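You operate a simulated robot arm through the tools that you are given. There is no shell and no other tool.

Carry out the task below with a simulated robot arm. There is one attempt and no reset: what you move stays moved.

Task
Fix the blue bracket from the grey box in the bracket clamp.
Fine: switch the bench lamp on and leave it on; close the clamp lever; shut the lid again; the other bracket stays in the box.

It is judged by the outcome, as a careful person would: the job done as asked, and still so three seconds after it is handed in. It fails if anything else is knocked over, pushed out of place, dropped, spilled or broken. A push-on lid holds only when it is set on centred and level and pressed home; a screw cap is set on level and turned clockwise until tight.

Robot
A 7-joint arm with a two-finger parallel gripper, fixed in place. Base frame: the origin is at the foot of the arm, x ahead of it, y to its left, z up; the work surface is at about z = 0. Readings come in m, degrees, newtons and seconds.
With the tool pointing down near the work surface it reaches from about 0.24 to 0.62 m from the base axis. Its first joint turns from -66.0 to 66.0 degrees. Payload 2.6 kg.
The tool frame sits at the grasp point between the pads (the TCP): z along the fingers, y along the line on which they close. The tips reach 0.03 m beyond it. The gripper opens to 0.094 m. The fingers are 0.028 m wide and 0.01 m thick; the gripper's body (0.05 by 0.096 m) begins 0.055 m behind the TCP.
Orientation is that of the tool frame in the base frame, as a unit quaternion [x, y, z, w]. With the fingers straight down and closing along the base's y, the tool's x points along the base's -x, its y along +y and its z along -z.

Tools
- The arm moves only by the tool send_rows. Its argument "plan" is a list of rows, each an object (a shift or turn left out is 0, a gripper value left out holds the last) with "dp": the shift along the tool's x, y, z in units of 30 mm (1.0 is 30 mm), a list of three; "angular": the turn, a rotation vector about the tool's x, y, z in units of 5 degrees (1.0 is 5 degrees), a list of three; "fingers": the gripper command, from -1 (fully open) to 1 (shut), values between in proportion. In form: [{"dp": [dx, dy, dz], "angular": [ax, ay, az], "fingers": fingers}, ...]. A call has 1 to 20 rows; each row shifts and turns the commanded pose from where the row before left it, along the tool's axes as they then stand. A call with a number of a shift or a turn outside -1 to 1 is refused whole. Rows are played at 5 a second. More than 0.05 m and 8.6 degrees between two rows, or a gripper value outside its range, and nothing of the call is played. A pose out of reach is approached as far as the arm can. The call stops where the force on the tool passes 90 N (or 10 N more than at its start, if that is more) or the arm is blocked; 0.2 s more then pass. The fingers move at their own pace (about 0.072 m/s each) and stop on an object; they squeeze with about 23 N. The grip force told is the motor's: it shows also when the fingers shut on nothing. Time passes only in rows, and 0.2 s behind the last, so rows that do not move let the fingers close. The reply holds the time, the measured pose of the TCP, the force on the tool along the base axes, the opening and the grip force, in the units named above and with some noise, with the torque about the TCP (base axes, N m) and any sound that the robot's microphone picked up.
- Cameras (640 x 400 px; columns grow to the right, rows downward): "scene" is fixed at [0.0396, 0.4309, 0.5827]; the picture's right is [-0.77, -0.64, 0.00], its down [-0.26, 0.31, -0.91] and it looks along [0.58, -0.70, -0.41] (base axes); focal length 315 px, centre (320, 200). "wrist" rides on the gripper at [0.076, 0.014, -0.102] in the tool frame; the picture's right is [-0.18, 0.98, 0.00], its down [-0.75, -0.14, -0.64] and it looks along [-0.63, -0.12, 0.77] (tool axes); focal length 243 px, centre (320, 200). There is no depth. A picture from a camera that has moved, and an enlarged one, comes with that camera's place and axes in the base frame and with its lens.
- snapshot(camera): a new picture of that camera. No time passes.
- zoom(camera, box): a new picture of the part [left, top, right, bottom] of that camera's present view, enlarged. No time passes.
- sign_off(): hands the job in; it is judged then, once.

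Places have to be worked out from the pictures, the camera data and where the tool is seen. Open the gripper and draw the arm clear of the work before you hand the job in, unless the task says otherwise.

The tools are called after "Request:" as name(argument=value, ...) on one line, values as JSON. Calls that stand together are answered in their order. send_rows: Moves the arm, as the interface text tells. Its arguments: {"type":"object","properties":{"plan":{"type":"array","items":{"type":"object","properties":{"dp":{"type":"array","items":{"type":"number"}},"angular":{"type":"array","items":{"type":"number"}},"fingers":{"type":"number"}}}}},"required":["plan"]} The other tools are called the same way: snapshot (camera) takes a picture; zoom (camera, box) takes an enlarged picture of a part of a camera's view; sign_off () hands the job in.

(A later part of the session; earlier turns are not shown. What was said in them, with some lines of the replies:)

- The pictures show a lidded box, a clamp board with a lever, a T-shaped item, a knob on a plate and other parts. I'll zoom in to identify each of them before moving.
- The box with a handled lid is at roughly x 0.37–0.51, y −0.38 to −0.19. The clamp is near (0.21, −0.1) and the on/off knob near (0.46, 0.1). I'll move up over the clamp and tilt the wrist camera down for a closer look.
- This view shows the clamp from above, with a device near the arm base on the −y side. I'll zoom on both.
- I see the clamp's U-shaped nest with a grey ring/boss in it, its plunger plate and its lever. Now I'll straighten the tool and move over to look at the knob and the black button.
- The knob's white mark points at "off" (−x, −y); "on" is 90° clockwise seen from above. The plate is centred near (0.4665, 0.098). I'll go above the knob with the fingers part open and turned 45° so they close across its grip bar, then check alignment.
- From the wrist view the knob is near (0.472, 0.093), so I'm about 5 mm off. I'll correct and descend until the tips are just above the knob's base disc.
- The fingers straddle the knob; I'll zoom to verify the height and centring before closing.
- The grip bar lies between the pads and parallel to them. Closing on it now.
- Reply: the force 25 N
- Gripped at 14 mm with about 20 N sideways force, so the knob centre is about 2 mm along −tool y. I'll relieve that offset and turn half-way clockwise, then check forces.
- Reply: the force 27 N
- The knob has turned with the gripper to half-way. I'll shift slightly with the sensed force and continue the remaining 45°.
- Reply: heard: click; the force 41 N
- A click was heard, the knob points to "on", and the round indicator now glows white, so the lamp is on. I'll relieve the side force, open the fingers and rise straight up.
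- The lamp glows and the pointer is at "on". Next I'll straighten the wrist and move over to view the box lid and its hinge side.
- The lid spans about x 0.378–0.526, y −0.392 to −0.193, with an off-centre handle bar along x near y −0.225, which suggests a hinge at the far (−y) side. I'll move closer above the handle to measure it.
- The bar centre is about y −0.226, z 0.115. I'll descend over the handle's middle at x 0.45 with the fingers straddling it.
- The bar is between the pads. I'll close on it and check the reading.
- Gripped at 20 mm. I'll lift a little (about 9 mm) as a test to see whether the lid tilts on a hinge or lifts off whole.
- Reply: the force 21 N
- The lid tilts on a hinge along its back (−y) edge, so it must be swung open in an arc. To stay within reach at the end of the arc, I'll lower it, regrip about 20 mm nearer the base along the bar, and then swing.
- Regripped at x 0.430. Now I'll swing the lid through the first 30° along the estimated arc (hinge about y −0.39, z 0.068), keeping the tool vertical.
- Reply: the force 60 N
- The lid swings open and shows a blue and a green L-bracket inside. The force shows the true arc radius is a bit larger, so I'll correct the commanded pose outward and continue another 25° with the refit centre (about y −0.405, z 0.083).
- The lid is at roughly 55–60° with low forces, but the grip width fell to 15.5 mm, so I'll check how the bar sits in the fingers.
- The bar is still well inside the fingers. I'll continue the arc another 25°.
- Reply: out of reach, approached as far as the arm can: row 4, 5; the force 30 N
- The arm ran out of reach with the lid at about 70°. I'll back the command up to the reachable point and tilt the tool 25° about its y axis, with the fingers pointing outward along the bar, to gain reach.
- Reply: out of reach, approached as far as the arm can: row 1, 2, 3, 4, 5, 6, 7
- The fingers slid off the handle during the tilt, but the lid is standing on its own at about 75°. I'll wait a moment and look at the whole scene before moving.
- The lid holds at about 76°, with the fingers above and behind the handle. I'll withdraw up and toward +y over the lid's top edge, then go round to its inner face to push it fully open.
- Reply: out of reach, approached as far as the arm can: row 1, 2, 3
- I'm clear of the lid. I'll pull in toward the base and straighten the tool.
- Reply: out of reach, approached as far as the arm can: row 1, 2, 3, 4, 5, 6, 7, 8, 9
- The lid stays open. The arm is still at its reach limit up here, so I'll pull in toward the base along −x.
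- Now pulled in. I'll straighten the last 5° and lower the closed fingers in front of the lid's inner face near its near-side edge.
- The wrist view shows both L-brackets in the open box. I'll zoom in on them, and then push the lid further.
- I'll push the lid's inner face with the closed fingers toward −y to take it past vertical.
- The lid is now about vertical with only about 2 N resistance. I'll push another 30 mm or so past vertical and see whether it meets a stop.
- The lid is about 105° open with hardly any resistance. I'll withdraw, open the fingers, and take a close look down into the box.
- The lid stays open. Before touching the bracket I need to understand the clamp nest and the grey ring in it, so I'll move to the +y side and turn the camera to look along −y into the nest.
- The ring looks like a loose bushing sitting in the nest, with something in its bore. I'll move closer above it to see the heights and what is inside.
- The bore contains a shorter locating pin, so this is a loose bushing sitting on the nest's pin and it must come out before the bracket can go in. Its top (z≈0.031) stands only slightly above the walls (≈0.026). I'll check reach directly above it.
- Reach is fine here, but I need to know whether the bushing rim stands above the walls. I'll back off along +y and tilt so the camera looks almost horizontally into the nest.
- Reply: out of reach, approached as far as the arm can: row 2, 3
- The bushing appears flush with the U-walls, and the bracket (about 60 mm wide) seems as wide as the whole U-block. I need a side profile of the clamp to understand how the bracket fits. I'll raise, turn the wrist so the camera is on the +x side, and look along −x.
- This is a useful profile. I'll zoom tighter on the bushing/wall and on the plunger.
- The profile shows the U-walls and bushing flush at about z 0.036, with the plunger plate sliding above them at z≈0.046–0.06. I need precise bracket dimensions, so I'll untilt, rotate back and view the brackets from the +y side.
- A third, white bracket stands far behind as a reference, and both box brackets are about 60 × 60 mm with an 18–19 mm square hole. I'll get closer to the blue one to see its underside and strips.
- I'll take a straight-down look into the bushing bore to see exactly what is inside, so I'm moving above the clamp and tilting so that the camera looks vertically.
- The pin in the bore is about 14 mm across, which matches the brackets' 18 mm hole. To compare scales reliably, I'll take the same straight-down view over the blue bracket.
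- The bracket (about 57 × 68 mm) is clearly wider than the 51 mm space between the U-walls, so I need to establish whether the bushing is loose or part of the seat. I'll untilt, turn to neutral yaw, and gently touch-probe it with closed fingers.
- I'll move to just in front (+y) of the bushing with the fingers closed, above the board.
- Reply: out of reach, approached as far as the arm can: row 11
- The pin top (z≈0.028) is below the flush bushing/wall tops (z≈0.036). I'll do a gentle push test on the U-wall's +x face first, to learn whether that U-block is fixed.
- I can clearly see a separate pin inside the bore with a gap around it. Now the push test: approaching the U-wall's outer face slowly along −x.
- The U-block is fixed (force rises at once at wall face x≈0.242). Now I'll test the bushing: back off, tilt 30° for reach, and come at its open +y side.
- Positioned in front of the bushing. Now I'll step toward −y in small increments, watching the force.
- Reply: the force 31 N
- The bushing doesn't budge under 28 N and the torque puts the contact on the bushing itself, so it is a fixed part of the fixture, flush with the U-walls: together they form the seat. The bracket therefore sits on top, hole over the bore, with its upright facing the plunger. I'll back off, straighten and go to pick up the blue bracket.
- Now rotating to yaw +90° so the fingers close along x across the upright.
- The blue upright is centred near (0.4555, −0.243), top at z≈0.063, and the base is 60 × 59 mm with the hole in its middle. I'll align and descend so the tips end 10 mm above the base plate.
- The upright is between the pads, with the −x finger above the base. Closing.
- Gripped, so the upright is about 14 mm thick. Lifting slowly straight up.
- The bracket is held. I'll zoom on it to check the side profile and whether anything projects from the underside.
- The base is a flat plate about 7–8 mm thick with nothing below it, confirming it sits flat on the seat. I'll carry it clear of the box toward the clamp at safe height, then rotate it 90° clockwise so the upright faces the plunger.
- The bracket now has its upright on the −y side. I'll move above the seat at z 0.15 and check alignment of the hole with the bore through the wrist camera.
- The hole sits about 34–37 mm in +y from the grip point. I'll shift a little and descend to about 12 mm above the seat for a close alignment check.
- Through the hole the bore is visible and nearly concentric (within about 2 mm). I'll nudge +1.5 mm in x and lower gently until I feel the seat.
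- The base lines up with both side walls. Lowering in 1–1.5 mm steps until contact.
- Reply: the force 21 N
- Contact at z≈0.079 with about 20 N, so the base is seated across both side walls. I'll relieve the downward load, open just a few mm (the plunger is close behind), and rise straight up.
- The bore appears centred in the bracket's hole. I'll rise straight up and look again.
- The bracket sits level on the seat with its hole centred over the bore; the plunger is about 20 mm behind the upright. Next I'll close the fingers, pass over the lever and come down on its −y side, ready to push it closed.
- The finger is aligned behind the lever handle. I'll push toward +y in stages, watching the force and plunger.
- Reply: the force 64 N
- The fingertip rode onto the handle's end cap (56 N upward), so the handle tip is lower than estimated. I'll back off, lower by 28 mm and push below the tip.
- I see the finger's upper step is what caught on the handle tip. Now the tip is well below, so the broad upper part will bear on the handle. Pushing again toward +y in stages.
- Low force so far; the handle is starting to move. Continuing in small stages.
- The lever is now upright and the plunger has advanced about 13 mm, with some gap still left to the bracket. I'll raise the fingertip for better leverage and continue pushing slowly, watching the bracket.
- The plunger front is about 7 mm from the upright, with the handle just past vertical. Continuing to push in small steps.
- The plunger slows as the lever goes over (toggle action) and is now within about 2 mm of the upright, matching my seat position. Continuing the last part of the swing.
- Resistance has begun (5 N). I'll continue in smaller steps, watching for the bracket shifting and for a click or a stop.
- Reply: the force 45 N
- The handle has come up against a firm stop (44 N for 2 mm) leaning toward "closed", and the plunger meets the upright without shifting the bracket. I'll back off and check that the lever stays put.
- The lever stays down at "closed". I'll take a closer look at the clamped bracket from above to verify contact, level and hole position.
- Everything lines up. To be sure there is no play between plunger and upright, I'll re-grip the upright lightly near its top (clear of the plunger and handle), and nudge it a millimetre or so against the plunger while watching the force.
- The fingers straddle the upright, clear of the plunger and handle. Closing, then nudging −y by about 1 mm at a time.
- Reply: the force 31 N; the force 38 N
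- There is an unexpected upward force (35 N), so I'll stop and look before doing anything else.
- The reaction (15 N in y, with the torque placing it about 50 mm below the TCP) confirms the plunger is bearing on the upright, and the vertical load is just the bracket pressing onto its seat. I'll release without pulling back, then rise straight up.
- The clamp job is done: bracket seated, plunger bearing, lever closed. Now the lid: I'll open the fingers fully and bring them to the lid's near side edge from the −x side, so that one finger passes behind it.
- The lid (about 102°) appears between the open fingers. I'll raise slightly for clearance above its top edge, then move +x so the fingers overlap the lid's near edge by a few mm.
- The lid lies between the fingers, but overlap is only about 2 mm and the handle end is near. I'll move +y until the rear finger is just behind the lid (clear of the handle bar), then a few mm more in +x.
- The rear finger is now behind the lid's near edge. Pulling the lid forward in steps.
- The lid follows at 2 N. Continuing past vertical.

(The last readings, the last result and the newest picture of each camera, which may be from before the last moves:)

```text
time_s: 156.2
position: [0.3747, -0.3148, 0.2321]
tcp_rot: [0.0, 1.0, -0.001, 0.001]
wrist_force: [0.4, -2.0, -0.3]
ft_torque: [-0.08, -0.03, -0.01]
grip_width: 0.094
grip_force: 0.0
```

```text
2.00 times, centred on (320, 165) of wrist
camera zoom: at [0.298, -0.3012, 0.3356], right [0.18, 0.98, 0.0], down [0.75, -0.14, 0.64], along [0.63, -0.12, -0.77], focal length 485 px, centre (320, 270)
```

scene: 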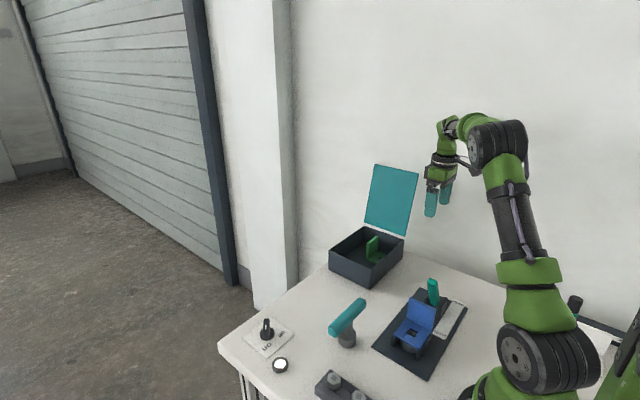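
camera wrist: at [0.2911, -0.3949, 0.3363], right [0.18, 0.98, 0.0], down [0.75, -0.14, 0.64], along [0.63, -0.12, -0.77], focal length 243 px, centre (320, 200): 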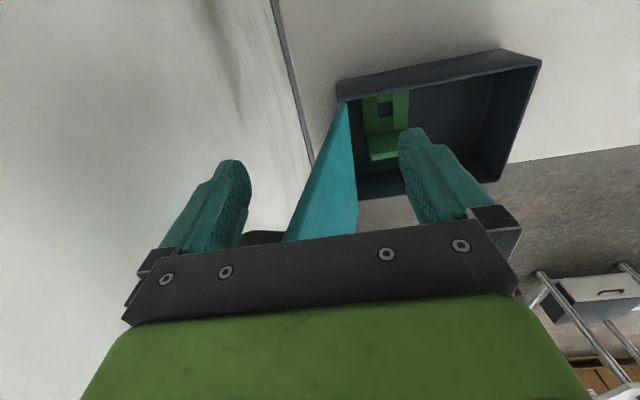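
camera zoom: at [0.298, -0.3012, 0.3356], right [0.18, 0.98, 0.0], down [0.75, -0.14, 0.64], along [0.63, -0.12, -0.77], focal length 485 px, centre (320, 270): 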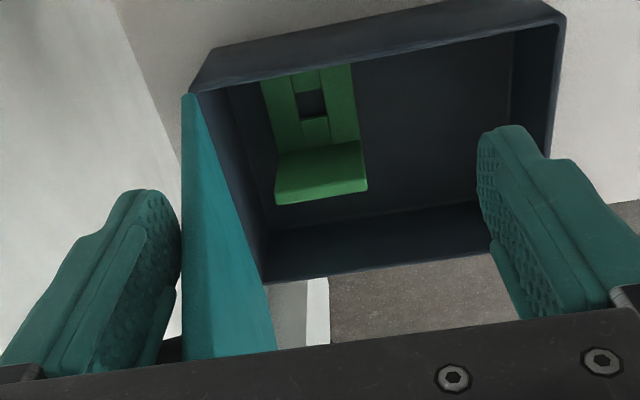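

Lid at about 78° and following. Continuing forward while lowering slightly to keep the fingertip well down on the lid.

Request:
send_rows(plan=[{"dp": [0, 0.5, 0.2]}, {"dp": [0, 0.5, 0.2]}, {"dp": [0, 0.5, 0.2]}, {"dp": [0, 0.5, 0.2]}, {}])

Request:
zoom(camera="scene", box=[330, 120, 460, 290])

Request:
zoom(camera="wrist", box=[160, 80, 480, 250])

```text
time_s: 157.4
position: [0.3741, -0.2546, 0.207]
tcp_rot: [0.0, 1.0, 0.0, 0.001]
wrist_force: [0.2, -0.6, 1.6]
ft_torque: [-0.08, -0.03, 0.0]
grip_width: 0.094
grip_force: 0.0
```

```text
2.35 times, centred on (395, 205) of scene
camera zoom: at [0.0396, 0.4309, 0.5827], right [-0.77, -0.64, 0.0], down [-0.26, 0.31, -0.91], along [0.58, -0.7, -0.41], focal length 741 px, centre (144, 188)
```

zoom: 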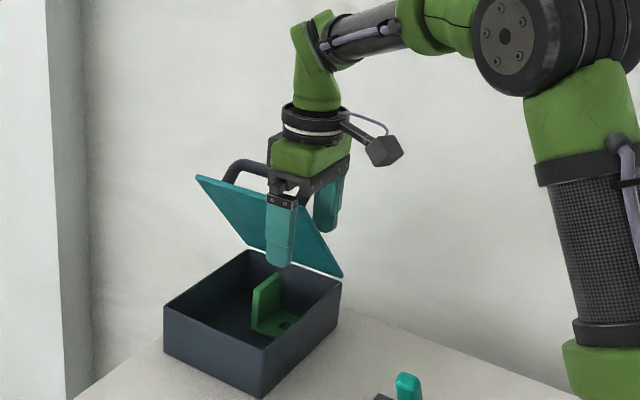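

```text
2.00 times, centred on (320, 165) of wrist
camera zoom: at [0.2987, -0.2419, 0.3119], right [0.18, 0.98, 0.0], down [0.75, -0.14, 0.64], along [0.63, -0.12, -0.77], focal length 485 px, centre (320, 270)
```

zoom: 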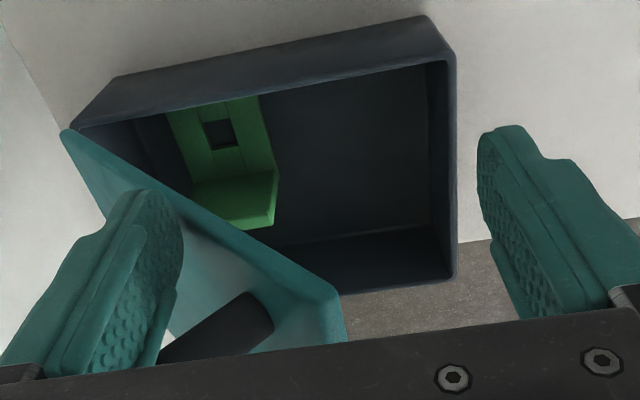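

The lid is at about 45° and holds itself. I'll lift off, close the fingers, and press down on the lid's near-edge strip (clear of the handle) to bring it lower.

Request:
send_rows(plan=[{"dp": [0, 0, -0.6]}, {"fingers": 1}, {}, {}, {}, {"dp": [0.03, -0.75, 0]}, {"dp": [0, -0.75, 0]}, {}])

Request:
zoom(camera="scene", box=[330, 120, 460, 290])

Request:
zoom(camera="wrist", box=[160, 60, 480, 250])

```text
time_s: 158.9
position: [0.378, -0.2714, 0.237]
tcp_rot: [-0.002, 1.0, 0.005, 0.009]
wrist_force: [-3.0, 1.7, 12.5]
ft_torque: [-1.18, 0.84, 0.3]
grip_width: 0.0288
grip_force: 44.3
stopped in row 7: the force on the tool passed its limit at 99 N (the readings are from after the stop); the commanded pose is now the measured one
```

```text
2.35 times, centred on (395, 205) of scene
camera zoom: at [0.0396, 0.4309, 0.5826], right [-0.77, -0.64, 0.0], down [-0.26, 0.31, -0.91], along [0.58, -0.7, -0.41], focal length 741 px, centre (144, 188)
```

zoom: 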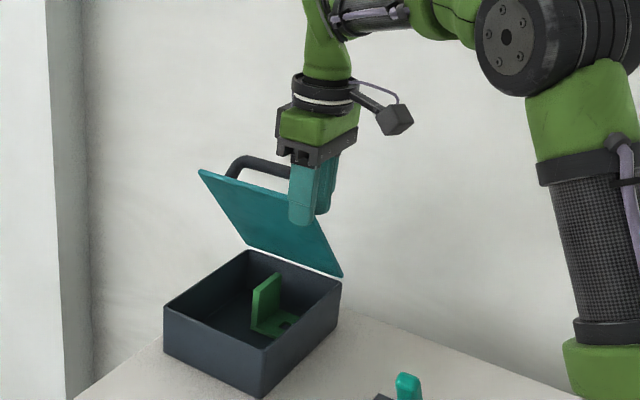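

```text
2.00 times, centred on (320, 155) of wrist
camera zoom: at [0.2995, -0.2586, 0.3396], right [0.18, 0.98, 0.02], down [0.74, -0.15, 0.66], along [0.65, -0.11, -0.76], focal length 485 px, centre (320, 290)
```

zoom: 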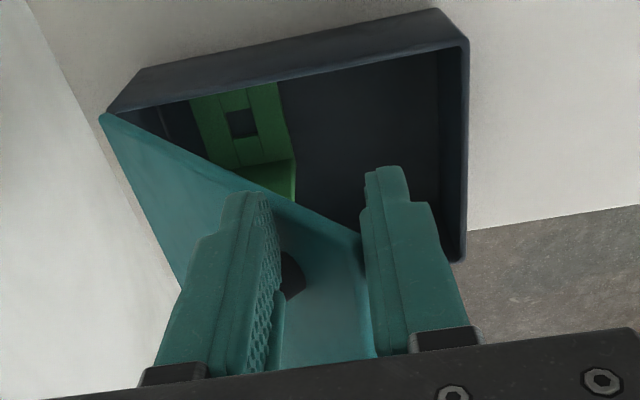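

The fingers closed onto the lid's corner, because it reached higher than I judged. I'll open them, rise straight up clear of it, and check.

Request:
send_rows(plan=[{"fingers": -0.6}, {}, {}, {"dp": [0, 0, -0.7]}, {"dp": [0, 0, -0.9]}, {"dp": [0, 0, -0.6]}, {}])

Request:
zoom(camera="scene", box=[320, 100, 470, 295])

Request:
snapshot(camera="wrist")

```text
time_s: 160.5
position: [0.3772, -0.2701, 0.3019]
tcp_rot: [-0.001, 1.0, 0.008, 0.008]
wrist_force: [0.0, 0.0, 0.7]
ft_torque: [0.02, 0.0, 0.02]
grip_width: 0.0751
grip_force: 0.0
```

```text
2.05 times, centred on (395, 198) of scene
camera zoom: at [0.0396, 0.4309, 0.5827], right [-0.77, -0.64, 0.0], down [-0.26, 0.31, -0.91], along [0.58, -0.7, -0.41], focal length 646 px, centre (166, 205)
```

zoom: 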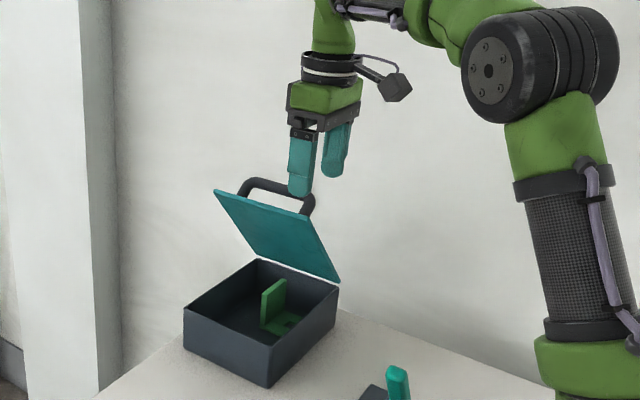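

```text
taken
camera wrist: at [0.2982, -0.2589, 0.4051], right [0.18, 0.98, 0.02], down [0.74, -0.15, 0.65], along [0.64, -0.1, -0.76], focal length 243 px, centre (320, 200)
```

wrist: 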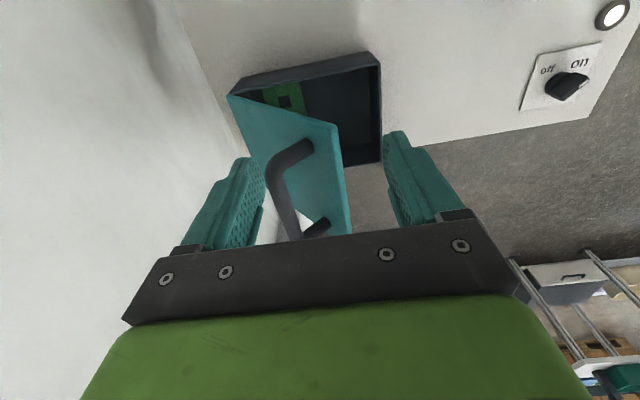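

The box hasn't shifted and the lid rests at about 50°. A cleaner way is to re-grip the handle bar from above and swing the lid down along the same arc as when opening. I'll level the tool, set a narrow opening and move above the bar.

Request:
send_rows(plan=[{"angular": [0.18, 0.18, 0], "fingers": 0.3}, {"dp": [-0.6, 0, 0]}, {"dp": [-0.6, -0.5, 0.1]}, {"dp": [-0.57, -0.5, 0.15]}, {"dp": [0, -0.53, 0.15]}, {}])

Request:
snapshot(camera="wrist")

Request:
zoom(camera="scene", box=[330, 120, 450, 240])

```text
time_s: 161.9
position: [0.4301, -0.3177, 0.2887]
tcp_rot: [0.0, 1.0, 0.001, 0.001]
wrist_force: [0.0, -0.3, -0.8]
ft_torque: [-0.01, -0.01, 0.02]
grip_width: 0.0328
grip_force: 0.1
```

```text
taken
camera wrist: at [0.3545, -0.3042, 0.3924], right [0.18, 0.98, 0.0], down [0.75, -0.14, 0.64], along [0.63, -0.12, -0.77], focal length 243 px, centre (320, 200)
```

wrist: 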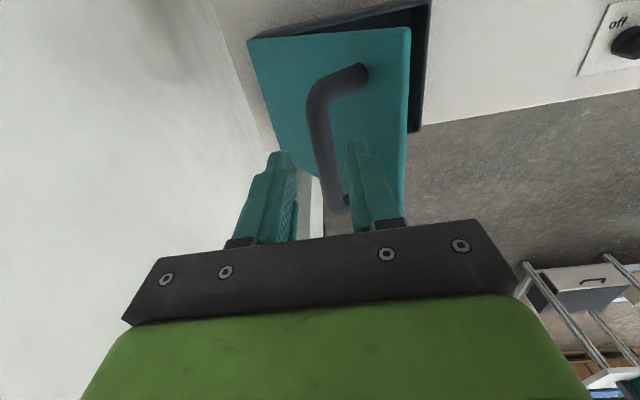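

```text
3.33 times, centred on (390, 180) of scene
camera zoom: at [0.0396, 0.4309, 0.5827], right [-0.77, -0.64, 0.0], down [-0.26, 0.31, -0.91], along [0.58, -0.7, -0.41], focal length 1049 px, centre (87, 267)
```

zoom: 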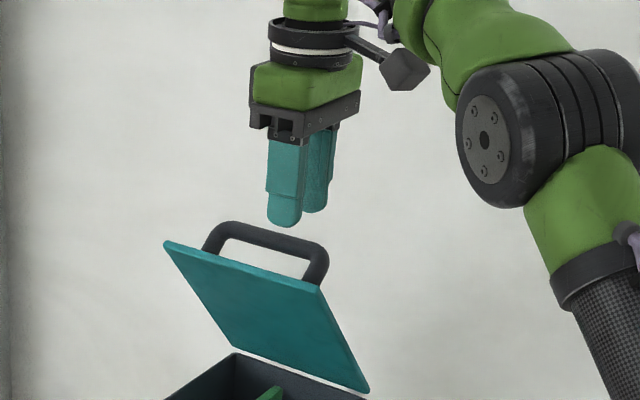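

The bar is right below at y≈−0.317. Descending over it.

Request:
send_rows(plan=[{"dp": [0, 0, 0.6]}, {"dp": [0, 0, 0.6]}, {"dp": [0, 0, 0.5]}, {}])

Request:
zoom(camera="wrist", box=[200, 60, 440, 240])

Request:
zoom(camera="scene", box=[330, 120, 450, 240])

```text
time_s: 162.9
position: [0.4306, -0.3182, 0.2376]
tcp_rot: [-0.001, 1.0, 0.0, 0.001]
wrist_force: [0.0, -0.3, 0.0]
ft_torque: [0.03, 0.01, 0.03]
grip_width: 0.0331
grip_force: 0.1
```

```text
2.22 times, centred on (320, 150) of wrist
camera zoom: at [0.3537, -0.3046, 0.3413], right [0.18, 0.98, 0.0], down [0.75, -0.14, 0.64], along [0.63, -0.12, -0.77], focal length 539 px, centre (320, 311)
```

zoom: 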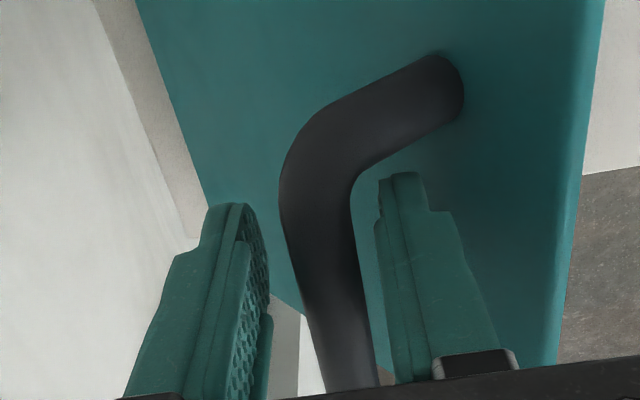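

```text
3.33 times, centred on (390, 180) of scene
camera zoom: at [0.0396, 0.4309, 0.5827], right [-0.77, -0.64, 0.0], down [-0.26, 0.31, -0.91], along [0.58, -0.7, -0.41], focal length 1049 px, centre (87, 267)
```

zoom: 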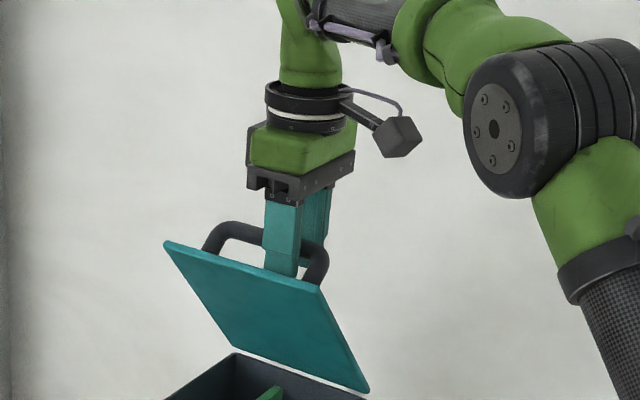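

The bar is between the pads. Gripping it now.

Request:
send_rows(plan=[{"fingers": 1}, {}, {}, {}])

```text
time_s: 163.9
position: [0.4306, -0.3165, 0.2391]
tcp_rot: [0.0, 1.0, 0.002, 0.002]
wrist_force: [3.4, 8.9, 7.3]
ft_torque: [0.18, 0.4, -0.78]
grip_width: 0.0195
grip_force: 44.7
```

Gripped on the bar. Swinging the lid down along the arc, the first 15°.

Request:
send_rows(plan=[{"dp": [0, 0.457, 0.27]}, {"dp": [0, 0.43, 0.313]}, {"dp": [0, 0.403, 0.347]}, {}])

Request:
zoom(camera="scene", box=[320, 130, 450, 290])

```text
time_s: 164.9
position: [0.4301, -0.2745, 0.2132]
tcp_rot: [-0.001, 1.0, 0.002, 0.003]
wrist_force: [-5.1, 23.4, 27.1]
ft_torque: [-0.12, -0.16, -0.35]
grip_width: 0.0184
grip_force: 45.7
```

```text
2.50 times, centred on (385, 210) of scene
camera zoom: at [0.0394, 0.431, 0.5826], right [-0.77, -0.64, 0.0], down [-0.26, 0.31, -0.91], along [0.58, -0.7, -0.41], focal length 787 px, centre (158, 175)
```

zoom: 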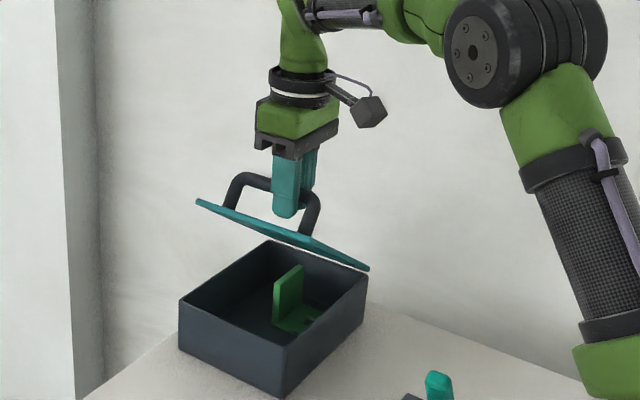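

Lid at about 33° and following; I'll correct the radius outward slightly and continue.

Request:
send_rows(plan=[{"dp": [0, 0.5, 0.28]}, {"dp": [0, 0.337, 0.41]}, {"dp": [0, 0.3, 0.44]}, {}])

Request:
zoom(camera="scene", box=[320, 130, 450, 290])

```text
time_s: 165.9
position: [0.4299, -0.2441, 0.1786]
tcp_rot: [-0.002, 1.0, 0.0, 0.002]
wrist_force: [22.6, 3.1, 1.4]
ft_torque: [-0.02, -0.47, -0.72]
grip_width: 0.0157
grip_force: 45.1
```

```text
2.50 times, centred on (385, 210) of scene
camera zoom: at [0.0396, 0.4309, 0.5826], right [-0.77, -0.64, 0.0], down [-0.26, 0.31, -0.91], along [0.58, -0.7, -0.41], focal length 787 px, centre (158, 175)
```

zoom: 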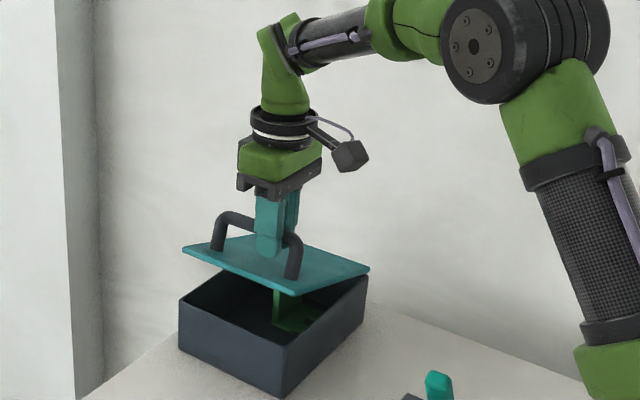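

Lid at about 18°, forces small. Continuing down.

Request:
send_rows(plan=[{"dp": [0, 0.24, 0.467]}, {"dp": [0, 0.2, 0.483]}, {"dp": [0, 0.12, 0.4]}, {}])

Request:
zoom(camera="scene", box=[320, 170, 440, 290])

```text
time_s: 166.9
position: [0.429, -0.2261, 0.1357]
tcp_rot: [-0.001, 1.0, 0.002, -0.001]
wrist_force: [-1.9, 13.9, 4.7]
ft_torque: [0.02, -0.19, 0.03]
grip_width: 0.0157
grip_force: 44.9
```

```text
3.33 times, centred on (380, 230) of scene
camera zoom: at [0.0396, 0.4309, 0.5826], right [-0.77, -0.64, 0.0], down [-0.26, 0.31, -0.91], along [0.58, -0.7, -0.41], focal length 1049 px, centre (120, 100)
```

zoom: 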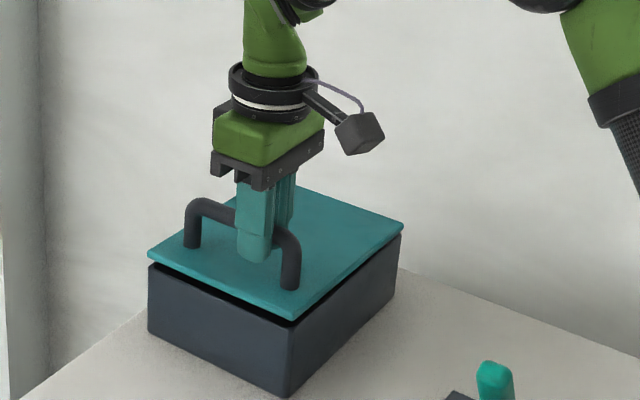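

Nearly shut. Lowering the last millimetres gently until it bears on the rim.

Request:
send_rows(plan=[{"dp": [0, 0.03, 0.15]}, {"dp": [0, 0.02, 0.12]}, {}])

Request:
send_rows(plan=[{"dp": [0, 0, 0.08]}, {"dp": [0, 0, 0.06]}, {}])

Request:
zoom(camera="scene", box=[320, 190, 430, 290])

```text
time_s: 167.7
position: [0.4286, -0.2244, 0.1304]
tcp_rot: [0.0, 1.0, 0.002, 0.002]
wrist_force: [-17.1, 20.9, 35.6]
ft_torque: [0.11, 0.15, 0.45]
grip_width: 0.0157
grip_force: 44.9
```

```text
time_s: 168.5
position: [0.4291, -0.2258, 0.1294]
tcp_rot: [0.0, 1.0, 0.002, 0.004]
wrist_force: [-21.3, 25.1, 60.6]
ft_torque: [0.31, 0.86, 0.43]
grip_width: 0.0158
grip_force: 45.2
```

```text
4.00 times, centred on (375, 240) of scene
camera zoom: at [0.0393, 0.4311, 0.5825], right [-0.77, -0.64, 0.0], down [-0.26, 0.31, -0.91], along [0.58, -0.7, -0.41], focal length 1259 px, centre (100, 40)
```

zoom: 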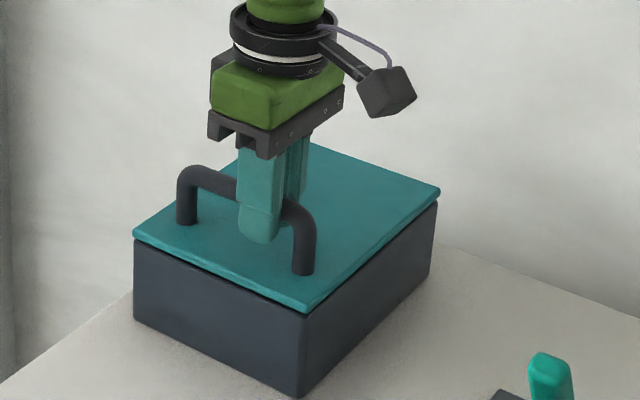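

The lid is down on its rim (60 N reaction). I'll relieve the load, open the fingers and rise straight up.

Request:
send_rows(plan=[{"dp": [0, -0.08, -0.15]}, {}])

Request:
send_rows(plan=[{"fingers": -0.2}, {}, {}, {"dp": [0, 0, -0.5]}, {"dp": [0, 0, -0.8]}, {"dp": [0, 0, -1]}, {"dp": [0, 0, -1]}, {}])

Request:
zoom(camera="scene", box=[310, 200, 430, 290])

Request:
snapshot(camera="scene")

```text
time_s: 169.1
position: [0.4296, -0.2251, 0.1309]
tcp_rot: [0.0, 1.0, 0.005, 0.001]
wrist_force: [-13.9, 32.6, 31.0]
ft_torque: [0.21, -1.08, -0.17]
grip_width: 0.0158
grip_force: 45.1
```

```text
time_s: 170.9
position: [0.4291, -0.2284, 0.2279]
tcp_rot: [-0.001, 1.0, 0.0, 0.001]
wrist_force: [0.4, -0.3, 0.0]
ft_torque: [-0.02, 0.02, 0.03]
grip_width: 0.0565
grip_force: 0.0
```

```text
4.44 times, centred on (370, 245) of scene
camera zoom: at [0.0396, 0.4309, 0.5827], right [-0.77, -0.64, 0.0], down [-0.26, 0.31, -0.91], along [0.58, -0.7, -0.41], focal length 1399 px, centre (98, 0)
```

zoom: 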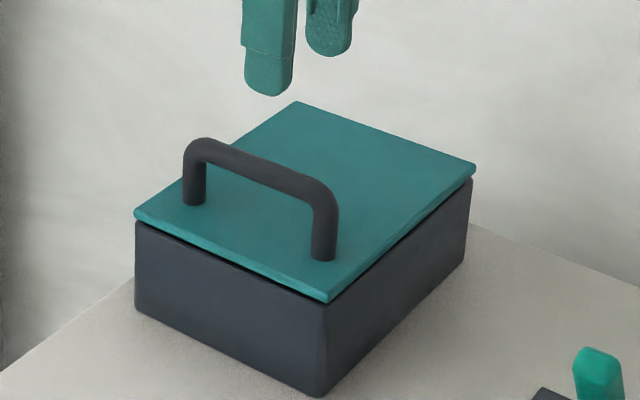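

```text
taken
```

scene: 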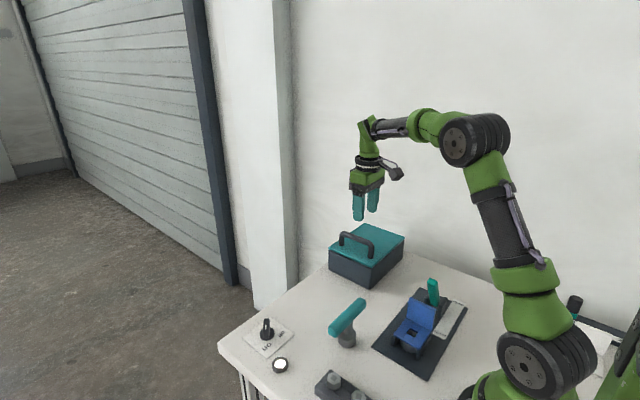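

The lid is shut exactly as at the start and the lamp is lit. Before finishing I'll take a close look at the clamp to check that the lever is fully closed and the bracket is still held.

Request:
send_rows(plan=[{"dp": [1, 0.2, 0]}, {"dp": [1, 0.2, 0]}, {"dp": [1, 0.3, 0]}, {"dp": [1, 0.3, 0]}, {"dp": [1, 0.3, 0]}, {"dp": [0.8, 0.3, 0]}, {}])

Request:
snapshot(camera="wrist")

Request:
zoom(camera="wrist", box=[200, 0, 460, 160])

Request:
zoom(camera="scene", box=[380, 270, 470, 380])

```text
time_s: 172.5
position: [0.2546, -0.1802, 0.2256]
tcp_rot: [0.0, 1.0, 0.001, 0.001]
wrist_force: [-0.2, 0.2, -0.2]
ft_torque: [0.0, -0.02, -0.02]
grip_width: 0.0565
grip_force: 0.1
```

```text
taken
camera wrist: at [0.1779, -0.1663, 0.3287], right [0.18, 0.98, 0.0], down [0.75, -0.14, 0.64], along [0.63, -0.12, -0.77], focal length 243 px, centre (320, 200)
```

wrist: 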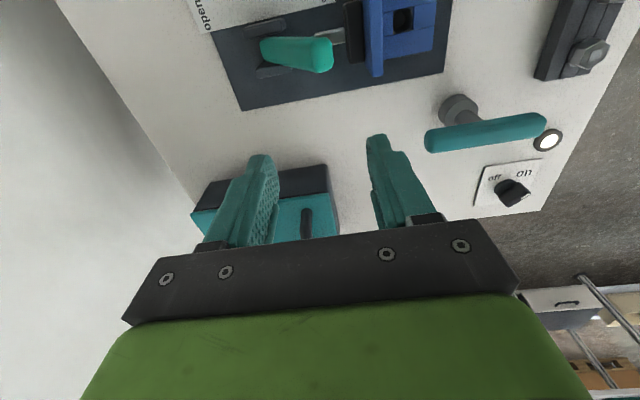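

```text
2.46 times, centred on (330, 80) of wrist
camera zoom: at [0.1779, -0.1663, 0.3287], right [0.18, 0.98, 0.0], down [0.75, -0.14, 0.64], along [0.63, -0.12, -0.77], focal length 597 px, centre (295, 495)
```

zoom: 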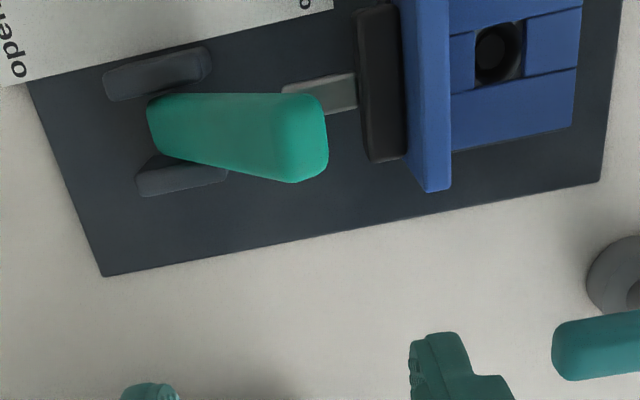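

```text
3.64 times, centred on (425, 325) of scene
camera zoom: at [0.0396, 0.4309, 0.5827], right [-0.77, -0.64, 0.0], down [-0.26, 0.31, -0.91], along [0.58, -0.7, -0.41], focal length 1145 px, centre (-62, -254)
```

zoom: 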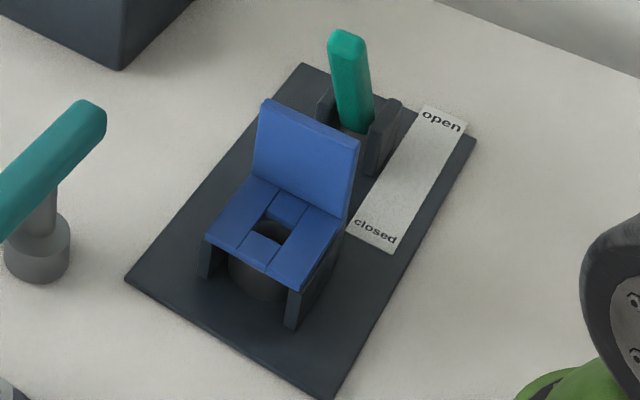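

The lever is symmetric to its open position and at its stop, the plunger touches the upright, the lid is shut and the lamp is on. I'll open the gripper fully and draw the arm up and clear, then do a last check.

Request:
send_rows(plan=[{"dp": [0, 0, -1], "fingers": -1}, {"dp": [0, 0, -1]}, {"dp": [0.2, 0, -1]}, {"dp": [0.2, 0, -1]}, {"dp": [0.2, 0, -1]}, {"dp": [0.2, 0, -1]}, {"dp": [0.2, 0, -1]}, {}, {}])

Request:
snapshot(camera="scene")

Request:
snapshot(camera="wrist")

Request:
zoom(camera="scene", box=[380, 260, 480, 380])

```text
time_s: 174.5
position: [0.2242, -0.177, 0.4366]
tcp_rot: [-0.002, 1.0, 0.001, 0.001]
wrist_force: [-1.0, -0.4, 0.7]
ft_torque: [0.0, 0.0, 0.0]
grip_width: 0.0937
grip_force: 0.1
```

```text
taken
```

scene: 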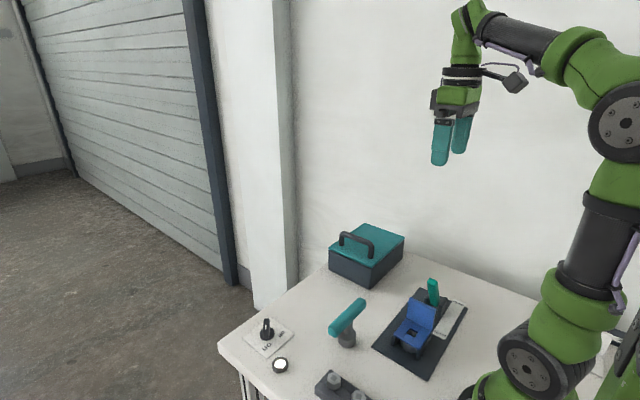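

```text
taken
camera wrist: at [0.1475, -0.1653, 0.5399], right [0.18, 0.98, 0.0], down [0.75, -0.14, 0.64], along [0.63, -0.12, -0.77], focal length 243 px, centre (320, 200)
```

wrist: 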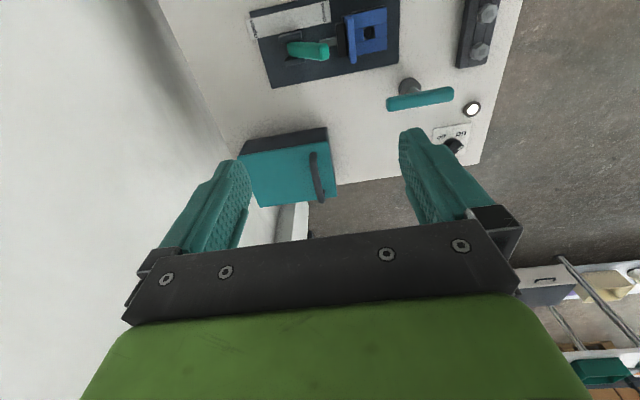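

```text
3.33 times, centred on (430, 320) of scene
camera zoom: at [0.0396, 0.4309, 0.5827], right [-0.77, -0.64, 0.0], down [-0.26, 0.31, -0.91], along [0.58, -0.7, -0.41], focal length 1049 px, centre (-47, -200)
```

zoom: 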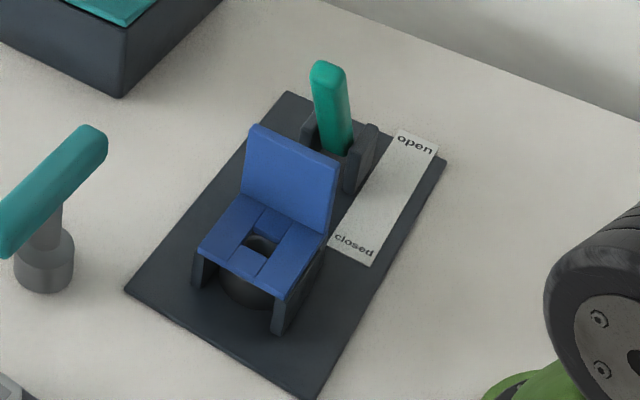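

All checks agree: the blue bracket is seated and held with the lever closed, the green bracket is in the shut box, the lamp is lit, and the arm is clear with the gripper open. Handing the job in.

Request:
sign_off()

```text
The job is handed in.
```

I clamped the blue bracket, closed the lever, shut the lid with the green bracket still inside, and switched the lamp on. I then handed the job in. The one thing I can't confirm is that the bracket sits in the clamp the way it was meant to.

- **Bracket:** It rests on top of the clamp's U-block, with its hole centred over the bore and its upright facing the plunger. It is about 60 mm wide and the gap between the U-block's walls is only about 50 mm, so it could not go down inside them. I took the top of the block as the seat.
- **Fit in the clamp:** At full stroke the plunger just meets the upright. When I nudged the bracket toward the plunger, the plunger pushed back. Nothing blocks the bracket on the far side except friction, and the clamp's locating pin sits below the seat, so it does not enter the bracket's hole.
- **Lever:** It is at its stop on the "closed" side and stayed there when released. I heard no click from it.
- **Lamp:** The knob clicked over to "on", and the round indicator lit and stayed lit.
- **Lid:** It looks the same as at the start. While closing it, the fingers briefly caught its corner and that move stopped at the force limit. The box did not shift and I saw no damage.
- **Push tests:** I also pushed lightly on the U-block and its central bushing to find out whether they were fixed. Neither moved.

Nothing else on the bench was moved.
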